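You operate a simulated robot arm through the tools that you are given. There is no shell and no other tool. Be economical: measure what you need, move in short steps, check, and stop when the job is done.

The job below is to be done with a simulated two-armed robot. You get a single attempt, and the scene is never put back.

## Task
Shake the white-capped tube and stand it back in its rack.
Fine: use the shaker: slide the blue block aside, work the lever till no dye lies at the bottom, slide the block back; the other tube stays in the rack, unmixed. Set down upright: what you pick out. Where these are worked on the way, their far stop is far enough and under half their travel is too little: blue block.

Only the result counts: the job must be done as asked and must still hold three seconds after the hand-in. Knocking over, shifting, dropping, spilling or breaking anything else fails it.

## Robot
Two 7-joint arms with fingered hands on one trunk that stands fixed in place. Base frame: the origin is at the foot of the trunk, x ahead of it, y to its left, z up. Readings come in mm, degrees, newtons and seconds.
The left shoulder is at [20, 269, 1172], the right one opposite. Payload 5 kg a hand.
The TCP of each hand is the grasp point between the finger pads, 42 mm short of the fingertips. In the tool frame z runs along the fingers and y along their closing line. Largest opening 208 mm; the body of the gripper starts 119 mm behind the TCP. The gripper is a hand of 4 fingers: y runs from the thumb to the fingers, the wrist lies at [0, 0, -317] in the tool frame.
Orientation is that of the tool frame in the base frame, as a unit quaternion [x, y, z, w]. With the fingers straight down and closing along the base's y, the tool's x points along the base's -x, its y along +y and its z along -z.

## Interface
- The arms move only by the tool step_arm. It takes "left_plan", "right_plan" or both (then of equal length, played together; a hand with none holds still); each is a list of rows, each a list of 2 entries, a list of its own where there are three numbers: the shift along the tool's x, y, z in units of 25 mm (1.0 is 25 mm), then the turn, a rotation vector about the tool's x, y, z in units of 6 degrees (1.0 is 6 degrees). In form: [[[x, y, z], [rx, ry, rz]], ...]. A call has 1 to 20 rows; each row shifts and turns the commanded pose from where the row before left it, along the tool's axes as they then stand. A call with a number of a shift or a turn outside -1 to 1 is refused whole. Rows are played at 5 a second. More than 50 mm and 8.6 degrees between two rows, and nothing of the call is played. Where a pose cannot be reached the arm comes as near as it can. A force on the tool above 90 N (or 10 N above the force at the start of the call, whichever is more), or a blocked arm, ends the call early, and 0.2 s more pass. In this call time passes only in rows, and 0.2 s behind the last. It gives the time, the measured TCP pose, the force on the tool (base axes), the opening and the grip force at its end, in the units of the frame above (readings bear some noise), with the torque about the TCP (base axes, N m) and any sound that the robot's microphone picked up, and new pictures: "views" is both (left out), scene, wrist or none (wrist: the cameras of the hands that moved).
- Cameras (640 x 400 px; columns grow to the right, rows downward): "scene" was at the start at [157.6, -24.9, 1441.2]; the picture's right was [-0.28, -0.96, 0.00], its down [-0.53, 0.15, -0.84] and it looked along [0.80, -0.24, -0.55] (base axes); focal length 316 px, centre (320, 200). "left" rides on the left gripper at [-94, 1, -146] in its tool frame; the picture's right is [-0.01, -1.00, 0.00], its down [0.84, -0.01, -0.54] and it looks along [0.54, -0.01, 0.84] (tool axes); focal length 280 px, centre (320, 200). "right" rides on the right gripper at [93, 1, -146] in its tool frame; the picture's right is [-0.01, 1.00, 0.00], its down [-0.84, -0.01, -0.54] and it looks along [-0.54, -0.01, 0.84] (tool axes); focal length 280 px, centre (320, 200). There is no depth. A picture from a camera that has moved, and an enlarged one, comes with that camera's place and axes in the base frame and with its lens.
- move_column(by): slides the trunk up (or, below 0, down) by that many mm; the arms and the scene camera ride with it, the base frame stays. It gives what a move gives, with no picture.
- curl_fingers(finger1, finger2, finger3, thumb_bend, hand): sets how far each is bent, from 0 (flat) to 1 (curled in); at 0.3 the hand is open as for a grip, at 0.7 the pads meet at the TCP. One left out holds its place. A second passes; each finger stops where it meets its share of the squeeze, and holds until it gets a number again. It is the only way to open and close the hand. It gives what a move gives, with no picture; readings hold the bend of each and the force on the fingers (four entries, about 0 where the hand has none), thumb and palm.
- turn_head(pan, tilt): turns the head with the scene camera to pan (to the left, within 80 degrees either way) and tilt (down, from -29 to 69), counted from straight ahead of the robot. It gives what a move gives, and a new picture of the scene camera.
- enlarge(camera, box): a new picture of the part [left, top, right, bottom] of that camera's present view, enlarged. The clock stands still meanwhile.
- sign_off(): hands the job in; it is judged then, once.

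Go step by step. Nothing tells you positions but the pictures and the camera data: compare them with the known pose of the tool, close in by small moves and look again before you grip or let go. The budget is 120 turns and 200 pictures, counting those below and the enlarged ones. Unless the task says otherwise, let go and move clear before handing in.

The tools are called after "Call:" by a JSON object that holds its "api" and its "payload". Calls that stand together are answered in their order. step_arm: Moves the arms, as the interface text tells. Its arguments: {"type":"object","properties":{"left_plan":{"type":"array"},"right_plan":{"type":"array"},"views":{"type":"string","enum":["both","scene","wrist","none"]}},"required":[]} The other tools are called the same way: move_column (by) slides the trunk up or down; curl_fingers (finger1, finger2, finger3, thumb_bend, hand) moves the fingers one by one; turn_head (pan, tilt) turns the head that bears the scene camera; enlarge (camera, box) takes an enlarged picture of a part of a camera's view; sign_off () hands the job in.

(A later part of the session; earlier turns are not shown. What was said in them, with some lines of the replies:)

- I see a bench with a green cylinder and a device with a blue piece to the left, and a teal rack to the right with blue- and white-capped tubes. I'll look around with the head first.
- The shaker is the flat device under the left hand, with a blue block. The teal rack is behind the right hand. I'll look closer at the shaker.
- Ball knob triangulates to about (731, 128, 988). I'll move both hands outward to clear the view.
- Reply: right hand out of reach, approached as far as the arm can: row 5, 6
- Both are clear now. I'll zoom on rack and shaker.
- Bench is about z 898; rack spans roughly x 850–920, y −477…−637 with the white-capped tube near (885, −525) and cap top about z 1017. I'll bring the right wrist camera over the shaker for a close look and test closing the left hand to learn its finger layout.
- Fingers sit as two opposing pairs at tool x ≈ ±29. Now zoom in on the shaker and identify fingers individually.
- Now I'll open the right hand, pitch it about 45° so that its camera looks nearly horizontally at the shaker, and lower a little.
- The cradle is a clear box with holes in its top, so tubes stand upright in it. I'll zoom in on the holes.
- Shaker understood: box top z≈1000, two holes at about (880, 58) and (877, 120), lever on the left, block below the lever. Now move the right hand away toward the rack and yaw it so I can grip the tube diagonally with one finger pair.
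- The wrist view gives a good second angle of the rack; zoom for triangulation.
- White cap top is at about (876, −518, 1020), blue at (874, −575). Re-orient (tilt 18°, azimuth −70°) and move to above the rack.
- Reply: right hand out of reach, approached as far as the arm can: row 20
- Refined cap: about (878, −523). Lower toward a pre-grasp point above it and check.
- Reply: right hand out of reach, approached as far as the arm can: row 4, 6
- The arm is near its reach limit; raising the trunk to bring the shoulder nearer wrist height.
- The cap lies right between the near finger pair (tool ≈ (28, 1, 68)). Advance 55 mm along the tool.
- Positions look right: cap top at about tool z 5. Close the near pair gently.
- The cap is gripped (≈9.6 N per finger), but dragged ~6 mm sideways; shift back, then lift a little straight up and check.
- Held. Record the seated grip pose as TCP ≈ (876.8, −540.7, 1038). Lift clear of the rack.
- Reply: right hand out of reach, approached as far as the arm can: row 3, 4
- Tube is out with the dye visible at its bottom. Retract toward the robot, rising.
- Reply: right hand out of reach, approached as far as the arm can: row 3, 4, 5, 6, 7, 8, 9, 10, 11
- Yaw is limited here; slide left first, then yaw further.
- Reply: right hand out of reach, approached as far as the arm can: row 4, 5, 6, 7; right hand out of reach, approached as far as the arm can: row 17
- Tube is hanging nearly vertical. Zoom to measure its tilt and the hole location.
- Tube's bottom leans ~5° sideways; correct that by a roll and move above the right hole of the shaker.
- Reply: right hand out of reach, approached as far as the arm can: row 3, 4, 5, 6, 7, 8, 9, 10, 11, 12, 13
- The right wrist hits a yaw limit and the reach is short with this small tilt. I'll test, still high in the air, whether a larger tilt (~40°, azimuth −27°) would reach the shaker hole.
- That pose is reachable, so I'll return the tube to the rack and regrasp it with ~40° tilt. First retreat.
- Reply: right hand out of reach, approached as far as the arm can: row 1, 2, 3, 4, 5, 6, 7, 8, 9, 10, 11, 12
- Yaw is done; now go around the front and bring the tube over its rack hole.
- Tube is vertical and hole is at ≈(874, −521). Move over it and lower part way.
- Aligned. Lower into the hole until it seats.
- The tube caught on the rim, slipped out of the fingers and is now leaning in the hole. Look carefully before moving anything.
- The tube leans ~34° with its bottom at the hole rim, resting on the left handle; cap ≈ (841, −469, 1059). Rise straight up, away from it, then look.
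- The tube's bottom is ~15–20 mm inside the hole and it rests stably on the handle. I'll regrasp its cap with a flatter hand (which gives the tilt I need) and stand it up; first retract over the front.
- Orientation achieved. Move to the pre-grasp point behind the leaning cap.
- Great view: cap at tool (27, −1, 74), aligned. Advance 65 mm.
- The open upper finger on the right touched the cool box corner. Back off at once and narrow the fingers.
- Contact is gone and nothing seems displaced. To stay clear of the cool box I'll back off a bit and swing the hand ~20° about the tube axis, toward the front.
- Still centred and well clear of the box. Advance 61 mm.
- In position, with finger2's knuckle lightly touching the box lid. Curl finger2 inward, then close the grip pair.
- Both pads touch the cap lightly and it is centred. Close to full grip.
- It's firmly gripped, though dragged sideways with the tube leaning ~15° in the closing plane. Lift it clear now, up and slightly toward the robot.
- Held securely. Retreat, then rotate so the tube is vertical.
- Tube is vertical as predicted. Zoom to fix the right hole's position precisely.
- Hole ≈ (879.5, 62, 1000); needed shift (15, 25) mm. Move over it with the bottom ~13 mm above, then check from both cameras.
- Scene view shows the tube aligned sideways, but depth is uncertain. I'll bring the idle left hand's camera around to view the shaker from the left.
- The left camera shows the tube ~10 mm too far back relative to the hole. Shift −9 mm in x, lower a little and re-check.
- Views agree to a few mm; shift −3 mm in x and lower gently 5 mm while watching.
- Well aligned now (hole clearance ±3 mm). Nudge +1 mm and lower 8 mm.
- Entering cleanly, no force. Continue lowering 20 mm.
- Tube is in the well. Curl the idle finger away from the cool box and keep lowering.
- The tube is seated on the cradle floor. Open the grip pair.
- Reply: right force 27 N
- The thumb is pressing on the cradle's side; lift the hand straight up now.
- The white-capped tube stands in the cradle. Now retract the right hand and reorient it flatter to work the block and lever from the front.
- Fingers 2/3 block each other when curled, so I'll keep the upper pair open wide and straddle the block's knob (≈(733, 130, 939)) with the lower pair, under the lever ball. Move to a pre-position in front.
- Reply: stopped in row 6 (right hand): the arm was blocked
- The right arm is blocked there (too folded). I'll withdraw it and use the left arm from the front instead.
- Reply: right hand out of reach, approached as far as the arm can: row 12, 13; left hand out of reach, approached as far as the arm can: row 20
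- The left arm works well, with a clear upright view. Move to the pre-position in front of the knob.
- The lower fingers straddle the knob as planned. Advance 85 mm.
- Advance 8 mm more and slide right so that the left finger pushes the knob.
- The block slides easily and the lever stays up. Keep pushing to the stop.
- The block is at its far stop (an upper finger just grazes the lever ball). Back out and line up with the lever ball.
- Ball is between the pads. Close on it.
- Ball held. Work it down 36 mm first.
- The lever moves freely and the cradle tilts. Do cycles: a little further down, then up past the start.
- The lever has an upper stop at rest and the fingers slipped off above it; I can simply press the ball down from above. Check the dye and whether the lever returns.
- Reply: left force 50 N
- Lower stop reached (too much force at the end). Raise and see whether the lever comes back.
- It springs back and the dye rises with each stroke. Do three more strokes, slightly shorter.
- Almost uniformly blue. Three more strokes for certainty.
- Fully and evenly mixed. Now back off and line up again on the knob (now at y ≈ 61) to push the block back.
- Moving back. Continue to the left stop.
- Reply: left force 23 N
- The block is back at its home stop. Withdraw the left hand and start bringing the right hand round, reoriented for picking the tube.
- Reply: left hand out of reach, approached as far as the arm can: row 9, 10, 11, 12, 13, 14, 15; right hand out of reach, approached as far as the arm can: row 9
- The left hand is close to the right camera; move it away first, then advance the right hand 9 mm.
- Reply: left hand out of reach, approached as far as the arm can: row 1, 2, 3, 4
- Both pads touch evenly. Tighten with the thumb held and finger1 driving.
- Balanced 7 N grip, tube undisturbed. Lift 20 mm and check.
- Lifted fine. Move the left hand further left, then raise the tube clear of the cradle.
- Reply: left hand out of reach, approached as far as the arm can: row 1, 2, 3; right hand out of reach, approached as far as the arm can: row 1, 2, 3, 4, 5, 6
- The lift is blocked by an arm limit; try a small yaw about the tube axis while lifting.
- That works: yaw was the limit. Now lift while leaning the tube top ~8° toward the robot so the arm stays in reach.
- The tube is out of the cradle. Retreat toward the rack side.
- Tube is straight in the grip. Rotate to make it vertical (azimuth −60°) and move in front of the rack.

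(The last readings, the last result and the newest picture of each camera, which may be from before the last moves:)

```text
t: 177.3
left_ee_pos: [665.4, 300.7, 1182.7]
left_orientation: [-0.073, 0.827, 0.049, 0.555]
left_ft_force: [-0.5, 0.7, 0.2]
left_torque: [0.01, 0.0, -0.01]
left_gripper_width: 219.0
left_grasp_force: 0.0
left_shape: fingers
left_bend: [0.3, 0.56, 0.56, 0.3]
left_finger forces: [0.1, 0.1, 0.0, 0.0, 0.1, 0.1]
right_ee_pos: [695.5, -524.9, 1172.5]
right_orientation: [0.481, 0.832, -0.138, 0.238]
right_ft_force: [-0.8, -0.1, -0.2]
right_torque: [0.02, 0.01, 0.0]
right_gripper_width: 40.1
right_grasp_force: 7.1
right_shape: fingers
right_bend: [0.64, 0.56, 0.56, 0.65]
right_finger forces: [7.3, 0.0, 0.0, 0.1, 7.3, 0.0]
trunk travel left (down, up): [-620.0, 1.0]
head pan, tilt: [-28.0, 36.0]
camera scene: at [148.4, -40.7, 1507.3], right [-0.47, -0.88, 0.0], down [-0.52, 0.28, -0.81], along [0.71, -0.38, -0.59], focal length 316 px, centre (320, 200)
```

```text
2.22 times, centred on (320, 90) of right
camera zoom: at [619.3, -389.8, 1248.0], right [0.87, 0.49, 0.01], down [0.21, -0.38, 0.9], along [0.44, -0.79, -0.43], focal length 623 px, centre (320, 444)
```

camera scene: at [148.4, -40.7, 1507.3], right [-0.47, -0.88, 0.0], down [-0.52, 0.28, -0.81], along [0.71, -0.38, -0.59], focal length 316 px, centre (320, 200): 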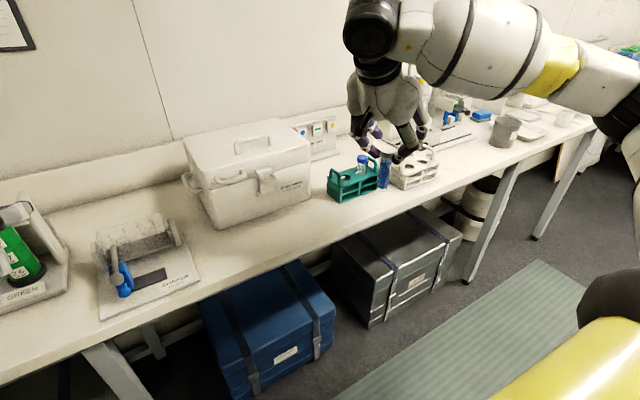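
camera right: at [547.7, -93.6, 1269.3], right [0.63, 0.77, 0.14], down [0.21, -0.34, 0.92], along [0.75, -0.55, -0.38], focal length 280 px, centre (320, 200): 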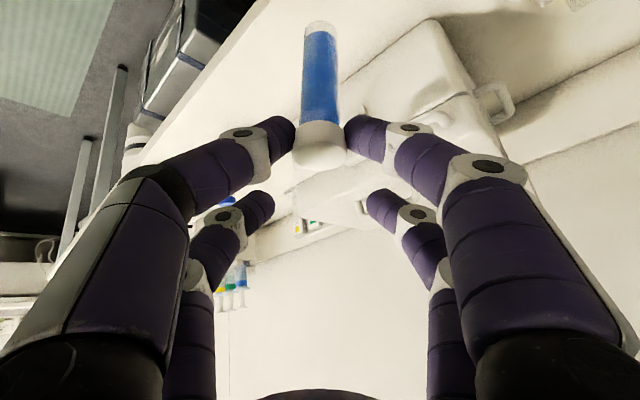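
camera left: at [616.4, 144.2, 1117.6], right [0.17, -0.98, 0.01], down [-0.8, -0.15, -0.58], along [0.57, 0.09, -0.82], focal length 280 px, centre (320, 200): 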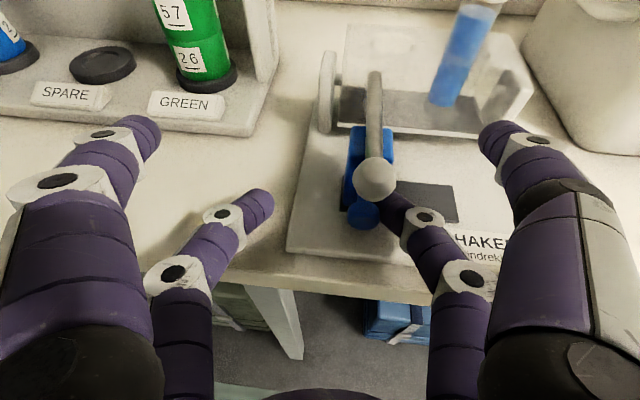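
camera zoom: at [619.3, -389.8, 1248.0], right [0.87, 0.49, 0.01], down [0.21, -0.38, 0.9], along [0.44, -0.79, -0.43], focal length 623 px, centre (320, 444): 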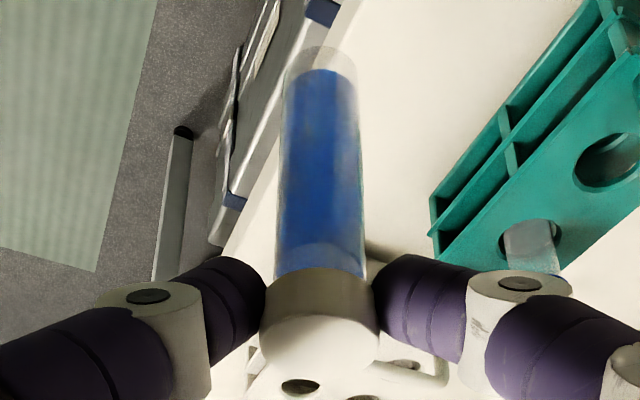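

Hole triangulates very consistently to (873.7, −520.4, 968); tube bottom now at (690, −515, 1033). Move over the hole.

Call:
{"api": "step_arm", "payload": {"right_plan": [[[-0.294, 0.784, 0.436], [0, 0, 0]], [[-0.294, 0.784, 0.436], [0, 0, 0]], [[-0.294, 0.784, 0.436], [0, 0, 0]], [[-0.294, 0.784, 0.436], [0, 0, 0]], [[-0.294, 0.784, 0.436], [0, 0, 0]], [[-0.294, 0.784, 0.436], [0, 0, 0]], [[-0.294, 0.784, 0.436], [0, 0, 0]], [[-0.294, 0.784, 0.436], [0, 0, 0]]], "views": "none"}}

Call:
{"api": "enlarge", "payload": {"camera": "scene", "box": [325, 145, 385, 200]}}

Call:
{"api": "enlarge", "payload": {"camera": "right", "box": [250, 0, 400, 120]}}

```text
t: 179.1
left_ee_pos: [664.7, 300.3, 1181.8]
left_orientation: [-0.072, 0.827, 0.049, 0.556]
left_ft_force: [0.3, -0.6, -0.2]
left_torque: [-0.03, -0.02, -0.07]
left_gripper_width: 219.1
left_grasp_force: 0.1
left_shape: fingers
left_bend: [0.3, 0.56, 0.56, 0.3]
left_finger forces: [0.0, 0.0, 0.1, 0.0, 0.0, 0.0]
right_ee_pos: [881.3, -528.6, 1129.3]
right_orientation: [0.481, 0.833, -0.138, 0.237]
right_ft_force: [0.6, -0.3, -1.3]
right_torque: [-0.06, 0.0, -0.04]
right_gripper_width: 39.9
right_grasp_force: 7.2
right_shape: fingers
right_bend: [0.64, 0.56, 0.56, 0.65]
right_finger forces: [7.1, 0.1, 0.0, 0.0, 7.1, 0.0]
trunk travel left (down, up): [-620.0, 1.0]
head pan, tilt: [-28.0, 36.0]
```

```text
7.27 times, centred on (355, 172) of scene
camera zoom: at [148.6, -40.2, 1507.3], right [-0.47, -0.88, 0.0], down [-0.52, 0.28, -0.81], along [0.71, -0.38, -0.59], focal length 2296 px, centre (66, 400)
```

zoom: 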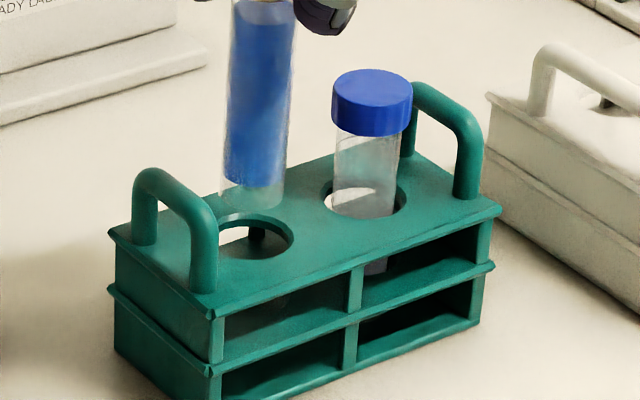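

```text
3.33 times, centred on (325, 60) of right
camera zoom: at [804.8, -393.2, 1204.7], right [0.87, 0.49, 0.01], down [0.21, -0.38, 0.9], along [0.44, -0.79, -0.43], focal length 935 px, centre (303, 667)
```

zoom: 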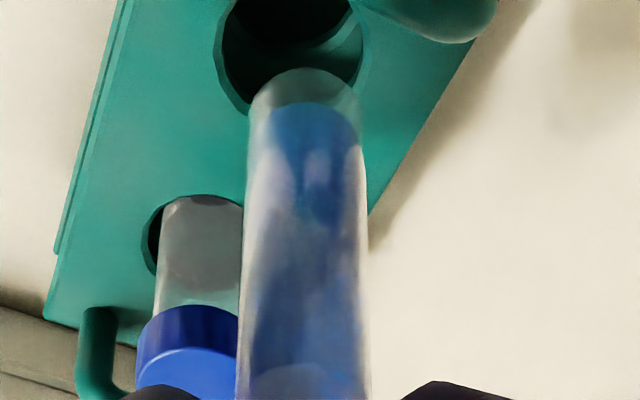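

Horizontal offsets in both views say the tube is ~6 mm too far back. Correct and lower 10 mm, then re-check.

Call:
{"api": "step_arm", "payload": {"right_plan": [[[0.348, -0.16, 0.256], [0, 0, 0]]], "views": "none"}}

Call:
{"api": "enlarge", "payload": {"camera": "scene", "box": [335, 150, 375, 190]}}

Call:
{"api": "enlarge", "payload": {"camera": "right", "box": [250, 0, 400, 120]}}

```text
t: 179.5
left_ee_pos: [665.7, 301.5, 1182.2]
left_orientation: [-0.073, 0.827, 0.049, 0.555]
left_ft_force: [0.5, -0.2, 1.5]
left_torque: [0.01, -0.01, 0.0]
left_gripper_width: 219.2
left_grasp_force: 0.0
left_shape: fingers
left_bend: [0.3, 0.56, 0.56, 0.3]
left_finger forces: [0.0, 0.0, 0.1, 0.1, 0.0, 0.0]
right_ee_pos: [875.7, -527.5, 1119.0]
right_orientation: [0.481, 0.833, -0.139, 0.237]
right_ft_force: [0.3, 0.1, -0.1]
right_torque: [0.0, 0.02, -0.02]
right_gripper_width: 39.6
right_grasp_force: 7.4
right_shape: fingers
right_bend: [0.64, 0.56, 0.56, 0.65]
right_finger forces: [7.3, 0.1, 0.0, 0.0, 7.2, 0.0]
trunk travel left (down, up): [-620.0, 1.0]
head pan, tilt: [-28.0, 36.0]
```

```text
10.00 times, centred on (355, 170) of scene
camera zoom: at [148.8, -40.7, 1507.2], right [-0.47, -0.88, 0.0], down [-0.52, 0.28, -0.81], along [0.71, -0.38, -0.59], focal length 3157 px, centre (-30, 500)
```

zoom: 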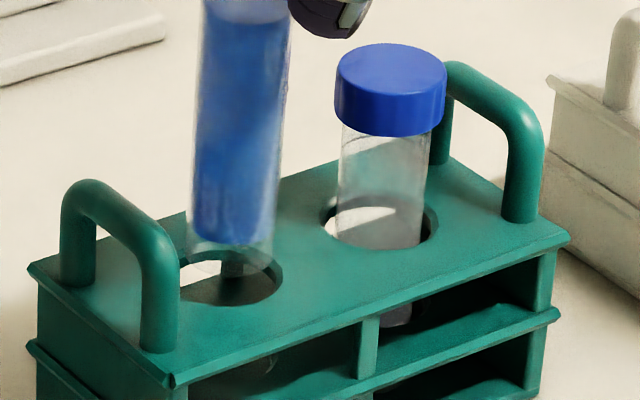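

```text
3.33 times, centred on (325, 60) of right
camera zoom: at [799.1, -391.9, 1194.1], right [0.87, 0.49, 0.01], down [0.21, -0.38, 0.9], along [0.44, -0.79, -0.43], focal length 935 px, centre (303, 667)
```

zoom: 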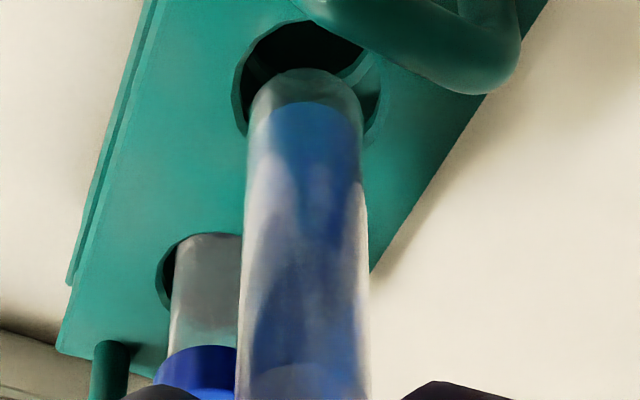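

Aligned within ~1 mm in both views. Lower into the hole in steps.

Call:
{"api": "step_arm", "payload": {"right_plan": [[[0.169, 0, 0.271], [0, 0, 0]], [[0.169, 0, 0.271], [0, 0, 0]]], "views": "none"}}

Call:
{"api": "enlarge", "payload": {"camera": "scene", "box": [335, 150, 375, 190]}}

Call:
{"api": "enlarge", "payload": {"camera": "right", "box": [250, 0, 400, 120]}}

```text
t: 180.1
left_ee_pos: [666.2, 300.9, 1181.7]
left_orientation: [-0.072, 0.827, 0.049, 0.556]
left_ft_force: [-0.2, -0.5, 0.4]
left_torque: [0.04, -0.01, 0.03]
left_gripper_width: 219.0
left_grasp_force: 0.1
left_shape: fingers
left_bend: [0.3, 0.56, 0.56, 0.3]
left_finger forces: [0.0, 0.0, 0.0, 0.0, 0.0, 0.1]
right_ee_pos: [876.2, -528.5, 1102.9]
right_orientation: [0.481, 0.833, -0.138, 0.238]
right_ft_force: [0.2, 0.7, -0.3]
right_torque: [0.01, -0.01, 0.02]
right_gripper_width: 39.9
right_grasp_force: 7.0
right_shape: fingers
right_bend: [0.64, 0.56, 0.56, 0.65]
right_finger forces: [7.1, 0.0, 0.0, 0.1, 7.2, 0.0]
trunk travel left (down, up): [-620.0, 1.0]
head pan, tilt: [-28.0, 36.0]
```

```text
10.00 times, centred on (355, 170) of scene
camera zoom: at [148.4, -41.0, 1507.3], right [-0.47, -0.88, 0.0], down [-0.52, 0.28, -0.81], along [0.71, -0.38, -0.59], focal length 3157 px, centre (-30, 500)
```

zoom: 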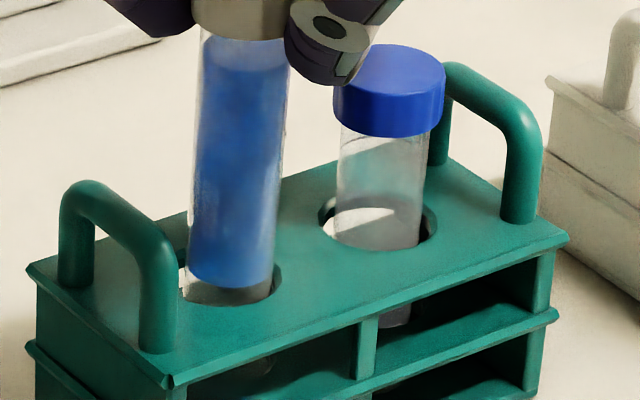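

```text
3.33 times, centred on (325, 60) of right
camera zoom: at [798.7, -392.3, 1178.7], right [0.87, 0.49, 0.01], down [0.21, -0.38, 0.9], along [0.44, -0.79, -0.43], focal length 935 px, centre (303, 667)
```

zoom: 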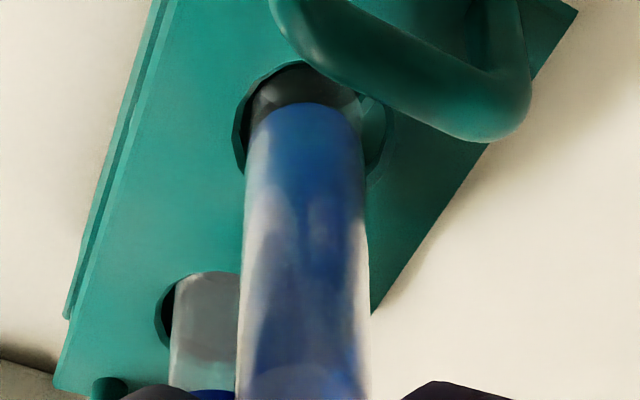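

In the hole without any force. Spread finger3 so it clears the blue cap, then continue down.

Call:
{"api": "curl_fingers", "payload": {"hand": "right", "finger3": 0.4}}

Call:
{"api": "step_arm", "payload": {"right_plan": [[[0.169, 0, 0.271], [0, 0, 0]], [[0.169, 0, 0.271], [0, 0, 0]], [[0.169, 0, 0.271], [0, 0, 0]]], "views": "none"}}

Call:
{"api": "enlarge", "payload": {"camera": "scene", "box": [325, 140, 385, 200]}}

```text
t: 181.1
left_ee_pos: [665.6, 301.3, 1182.0]
left_orientation: [-0.073, 0.827, 0.05, 0.555]
left_ft_force: [0.2, -0.3, -0.6]
left_torque: [-0.03, 0.0, 0.01]
left_gripper_width: 218.9
left_grasp_force: 0.1
left_shape: fingers
left_bend: [0.3, 0.56, 0.56, 0.3]
left_finger forces: [0.0, 0.0, 0.0, 0.0, 0.0, 0.0]
right_ee_pos: [876.1, -528.4, 1102.1]
right_orientation: [0.48, 0.833, -0.138, 0.238]
right_ft_force: [-0.6, -0.4, -0.7]
right_torque: [0.01, -0.02, -0.01]
right_gripper_width: 39.9
right_grasp_force: 7.7
right_shape: fingers
right_bend: [0.64, 0.56, 0.4, 0.65]
right_finger forces: [7.2, 0.0, 0.1, 0.1, 7.3, 0.0]
trunk travel left (down, up): [-620.0, 1.0]
head pan, tilt: [-28.0, 36.0]
```

```text
t: 181.9
left_ee_pos: [666.4, 300.8, 1181.1]
left_orientation: [-0.072, 0.827, 0.049, 0.555]
left_ft_force: [0.2, 0.9, 0.6]
left_torque: [0.06, 0.02, 0.02]
left_gripper_width: 218.8
left_grasp_force: 0.1
left_shape: fingers
left_bend: [0.3, 0.56, 0.56, 0.3]
left_finger forces: [0.1, 0.1, 0.1, 0.1, 0.0, 0.1]
right_ee_pos: [875.1, -526.8, 1077.5]
right_orientation: [0.48, 0.833, -0.137, 0.237]
right_ft_force: [0.1, 0.3, -1.2]
right_torque: [-0.03, 0.01, 0.04]
right_gripper_width: 39.9
right_grasp_force: 7.1
right_shape: fingers
right_bend: [0.64, 0.56, 0.4, 0.65]
right_finger forces: [7.2, 0.0, 0.0, 0.0, 7.3, 0.0]
trunk travel left (down, up): [-620.0, 1.0]
head pan, tilt: [-28.0, 36.0]
```

```text
6.67 times, centred on (355, 170) of scene
camera zoom: at [148.6, -41.1, 1507.3], right [-0.47, -0.88, 0.0], down [-0.52, 0.28, -0.81], along [0.71, -0.38, -0.59], focal length 2105 px, centre (87, 400)
```

zoom: 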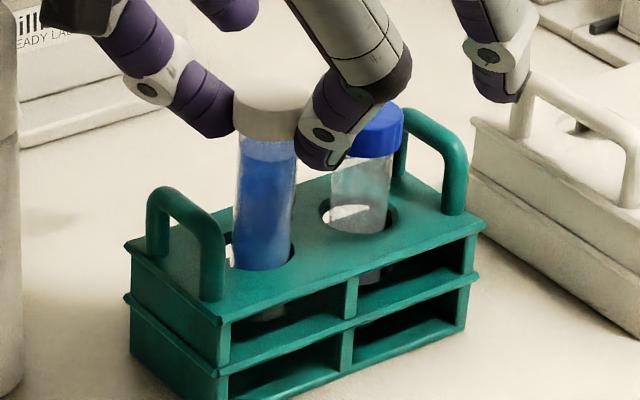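

Call:
{"api": "step_arm", "payload": {"right_plan": [[[0.148, 0, 0.237], [0, 0, 0]], [[0.148, 0, 0.237], [0, 0, 0]], [[0.148, 0, 0.237], [0, 0, 0]]], "views": "none"}}

Call:
{"api": "enlarge", "payload": {"camera": "scene", "box": [325, 140, 385, 200]}}

```text
t: 182.7
left_ee_pos: [665.3, 299.9, 1182.9]
left_orientation: [-0.071, 0.827, 0.048, 0.555]
left_ft_force: [-0.4, 0.0, 0.4]
left_torque: [0.01, 0.04, 0.04]
left_gripper_width: 219.2
left_grasp_force: 0.1
left_shape: fingers
left_bend: [0.3, 0.56, 0.56, 0.3]
left_finger forces: [0.0, 0.0, 0.0, 0.0, 0.1, 0.1]
right_ee_pos: [874.7, -527.4, 1057.2]
right_orientation: [0.481, 0.833, -0.138, 0.238]
right_ft_force: [0.7, 0.6, 0.3]
right_torque: [-0.01, 0.05, -0.01]
right_gripper_width: 40.0
right_grasp_force: 7.8
right_shape: fingers
right_bend: [0.64, 0.56, 0.4, 0.65]
right_finger forces: [7.2, 0.1, 0.0, 0.2, 7.3, 0.0]
trunk travel left (down, up): [-620.0, 1.0]
head pan, tilt: [-28.0, 36.0]
```

```text
6.67 times, centred on (355, 170) of scene
camera zoom: at [148.7, -41.1, 1507.2], right [-0.47, -0.88, 0.0], down [-0.52, 0.28, -0.81], along [0.71, -0.38, -0.59], focal length 2105 px, centre (87, 400)
```

zoom: 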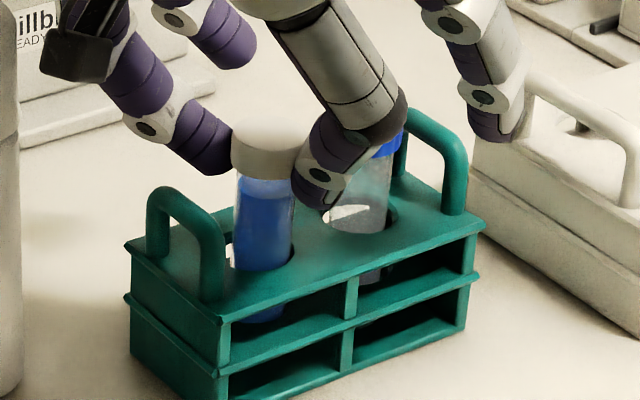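

Call:
{"api": "step_arm", "payload": {"right_plan": [[[0.085, 0, 0.136], [0, 0, 0]], [[0.085, 0, 0.136], [0, 0, 0]]], "views": "none"}}

Call:
{"api": "enlarge", "payload": {"camera": "scene", "box": [325, 140, 385, 200]}}

```text
t: 183.3
left_ee_pos: [664.7, 300.3, 1182.0]
left_orientation: [-0.072, 0.827, 0.048, 0.556]
left_ft_force: [-0.2, -0.7, -0.4]
left_torque: [-0.01, -0.04, -0.02]
left_gripper_width: 219.2
left_grasp_force: 0.0
left_shape: fingers
left_bend: [0.3, 0.56, 0.56, 0.3]
left_finger forces: [0.0, 0.0, 0.0, 0.0, 0.0, 0.1]
right_ee_pos: [874.5, -526.9, 1051.8]
right_orientation: [0.48, 0.833, -0.138, 0.238]
right_ft_force: [0.1, 0.1, 1.6]
right_torque: [0.01, 0.01, 0.01]
right_gripper_width: 39.8
right_grasp_force: 7.3
right_shape: fingers
right_bend: [0.64, 0.56, 0.4, 0.65]
right_finger forces: [7.8, 0.1, 0.0, 0.1, 7.6, 0.1]
trunk travel left (down, up): [-620.0, 1.0]
head pan, tilt: [-28.0, 36.0]
```

```text
6.67 times, centred on (355, 170) of scene
camera zoom: at [148.1, -40.6, 1507.4], right [-0.47, -0.88, 0.0], down [-0.52, 0.28, -0.81], along [0.71, -0.38, -0.59], focal length 2105 px, centre (87, 400)
```

zoom: 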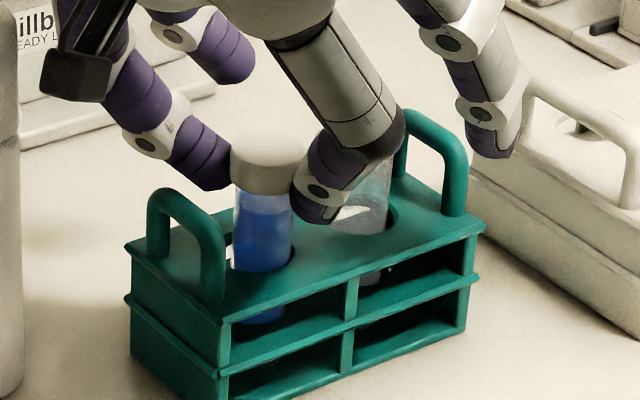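

Seated (tube bottom no longer moves, slight upward force). Release gently and rise a little.

Call:
{"api": "curl_fingers", "payload": {"hand": "right", "finger1": 0.58, "thumb_bend": 0.58}}

Call:
{"api": "enlarge", "payload": {"camera": "right", "box": [200, 0, 440, 180]}}

```text
t: 184.3
left_ee_pos: [666.0, 301.1, 1181.8]
left_orientation: [-0.072, 0.827, 0.049, 0.555]
left_ft_force: [0.0, -0.8, 0.2]
left_torque: [0.02, 0.0, 0.0]
left_gripper_width: 219.2
left_grasp_force: 0.0
left_shape: fingers
left_bend: [0.3, 0.56, 0.56, 0.3]
left_finger forces: [0.0, 0.0, 0.1, 0.0, 0.0, 0.1]
right_ee_pos: [874.5, -527.7, 1049.8]
right_orientation: [0.481, 0.832, -0.139, 0.237]
right_ft_force: [0.4, 0.3, -0.1]
right_torque: [-0.01, 0.02, 0.0]
right_gripper_width: 75.1
right_grasp_force: 0.1
right_shape: fingers
right_bend: [0.57, 0.56, 0.4, 0.57]
right_finger forces: [0.0, 0.1, 0.0, 0.1, 0.0, 0.0]
trunk travel left (down, up): [-620.0, 1.0]
head pan, tilt: [-28.0, 36.0]
```

```text
2.22 times, centred on (320, 90) of right
camera zoom: at [798.1, -392.0, 1125.8], right [0.87, 0.49, 0.01], down [0.21, -0.38, 0.9], along [0.44, -0.79, -0.43], focal length 623 px, centre (320, 444)
```

zoom: 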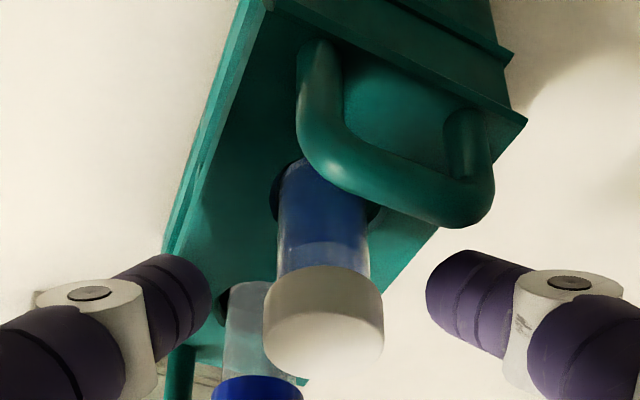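

The tube stands free. Rise straight up, then retreat.

Call:
{"api": "step_arm", "payload": {"right_plan": [[[-0.317, 0, -0.508], [0, 0, 0]], [[-0.423, 0, -0.678], [0, 0, 0]], [[-0.423, 0, -0.678], [0, 0, 0]], [[-0.423, 0, -0.678], [0, 0, 0]], [[0.3, -0.8, -0.25], [0, 0, 0]], [[0.3, -0.8, -0.25], [0, 0, 0]], [[0.3, -0.8, -0.25], [0, 0, 0]], [[0.3, -0.8, -0.25], [0, 0, 0]], [[0.3, -0.8, -0.25], [0, 0, 0]], [[0.3, -0.8, -0.25], [0, 0, 0]]], "views": "scene"}}

Call:
{"api": "enlarge", "payload": {"camera": "scene", "box": [320, 130, 400, 210]}}

Call:
{"api": "enlarge", "payload": {"camera": "scene", "box": [70, 190, 210, 320]}}

```text
t: 186.5
left_ee_pos: [665.4, 299.3, 1182.8]
left_orientation: [-0.072, 0.826, 0.049, 0.556]
left_ft_force: [0.3, -0.2, 1.0]
left_torque: [0.02, 0.0, 0.03]
left_gripper_width: 219.0
left_grasp_force: 0.1
left_shape: fingers
left_bend: [0.3, 0.56, 0.56, 0.3]
left_finger forces: [0.0, 0.1, 0.1, 0.1, 0.1, 0.0]
right_ee_pos: [741.5, -538.9, 1134.0]
right_orientation: [0.481, 0.832, -0.138, 0.239]
right_ft_force: [-0.3, 0.3, -0.4]
right_torque: [-0.01, -0.05, 0.01]
right_gripper_width: 75.6
right_grasp_force: 0.0
right_shape: fingers
right_bend: [0.57, 0.56, 0.4, 0.57]
right_finger forces: [0.0, 0.0, 0.1, 0.0, 0.0, 0.0]
trunk travel left (down, up): [-620.0, 1.0]
head pan, tilt: [-28.0, 36.0]
camera scene: at [147.9, -41.1, 1507.4], right [-0.47, -0.88, 0.0], down [-0.52, 0.28, -0.81], along [0.71, -0.38, -0.59], focal length 316 px, centre (320, 200)
```

scene: 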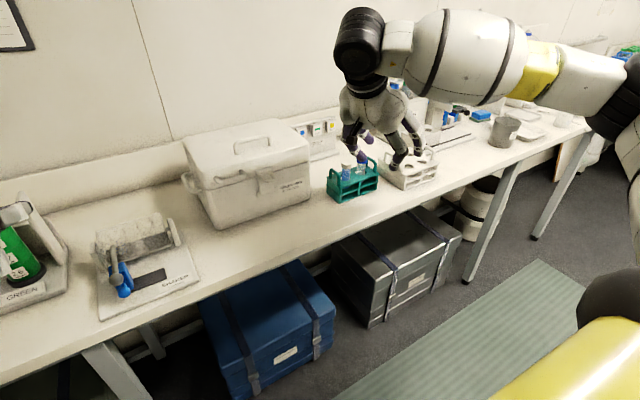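

```text
5.00 times, centred on (360, 170) of scene
camera zoom: at [147.9, -41.1, 1507.4], right [-0.47, -0.88, 0.0], down [-0.52, 0.28, -0.81], along [0.71, -0.38, -0.59], focal length 1578 px, centre (120, 350)
```

zoom: 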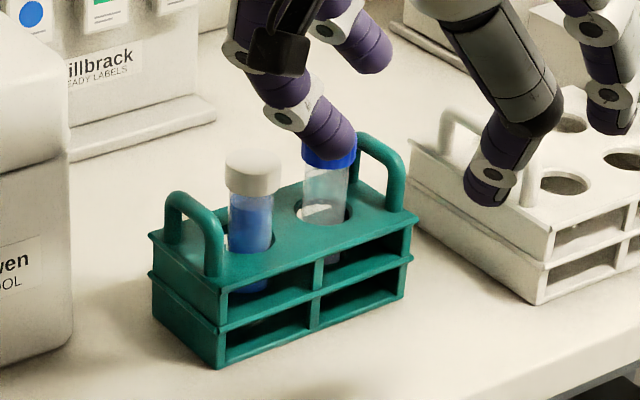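

```text
3.08 times, centred on (140, 255) of scene
camera zoom: at [147.9, -41.1, 1507.4], right [-0.47, -0.88, 0.0], down [-0.52, 0.28, -0.81], along [0.71, -0.38, -0.59], focal length 971 px, centre (874, 31)
```

zoom: 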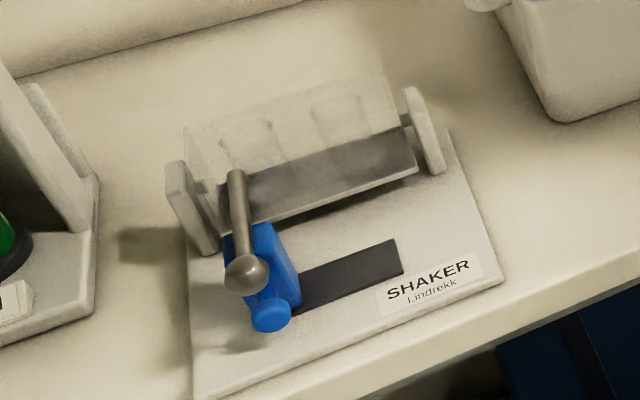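

Everything is in place: white-capped tube mixed and upright in its rack, blue-capped tube untouched, block home. One last retreat clear of the rack, then hand in.

Call:
{"api": "step_arm", "payload": {"right_plan": [[[0.2, -0.8, -0.5], [0, 0, 0]], [[0.2, -0.8, -0.5], [0, 0, 0]], [[0.2, -0.8, -0.5], [0, 0, 0]]], "views": "scene"}}

```text
t: 187.3
left_ee_pos: [665.7, 300.4, 1182.5]
left_orientation: [-0.071, 0.826, 0.049, 0.557]
left_ft_force: [-1.3, 0.8, 0.1]
left_torque: [0.03, 0.04, -0.04]
left_gripper_width: 219.4
left_grasp_force: 0.0
left_shape: fingers
left_bend: [0.3, 0.56, 0.56, 0.3]
left_finger forces: [0.1, 0.1, 0.1, 0.0, 0.1, 0.0]
right_ee_pos: [673.1, -540.9, 1157.6]
right_orientation: [0.481, 0.832, -0.139, 0.238]
right_ft_force: [-0.8, -0.6, -0.2]
right_torque: [0.0, -0.02, 0.02]
right_gripper_width: 75.6
right_grasp_force: 0.0
right_shape: fingers
right_bend: [0.57, 0.56, 0.4, 0.57]
right_finger forces: [0.1, 0.0, 0.1, 0.0, 0.0, 0.0]
trunk travel left (down, up): [-620.0, 1.0]
head pan, tilt: [-28.0, 36.0]
camera scene: at [147.7, -41.3, 1507.5], right [-0.47, -0.88, 0.0], down [-0.52, 0.28, -0.81], along [0.71, -0.38, -0.59], focal length 316 px, centre (320, 200)
```

scene: 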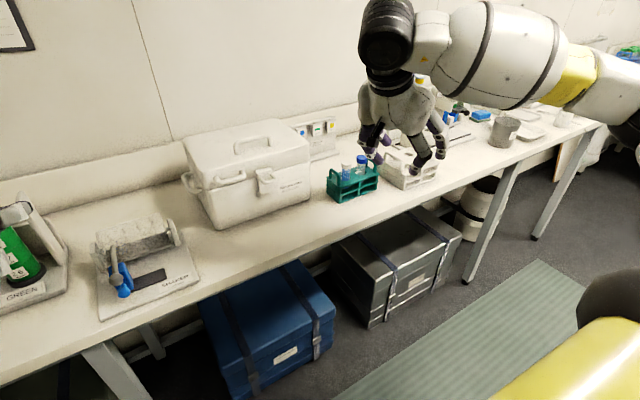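

Both hands are clear, and the scene looks as it should. I'm handing it in.

Call:
{"api": "sign_off", "payload": {}}

```text
The job is handed in.
```

I've handed the job in. The white-capped tube was mixed in the shaker until its dye was even, and it stands upright in its rack. The blue block is back at its home stop, and the other tube stayed in the rack, unmixed.

On the first try at returning the tube to the rack, before the shaking, it slipped from the fingers. It leaned on the rack handle until I gripped it again. During that recovery, fingers pushed against the cool box at up to about 18 N. I saw no sign in the pictures that the box moved, but I did not measure its position.
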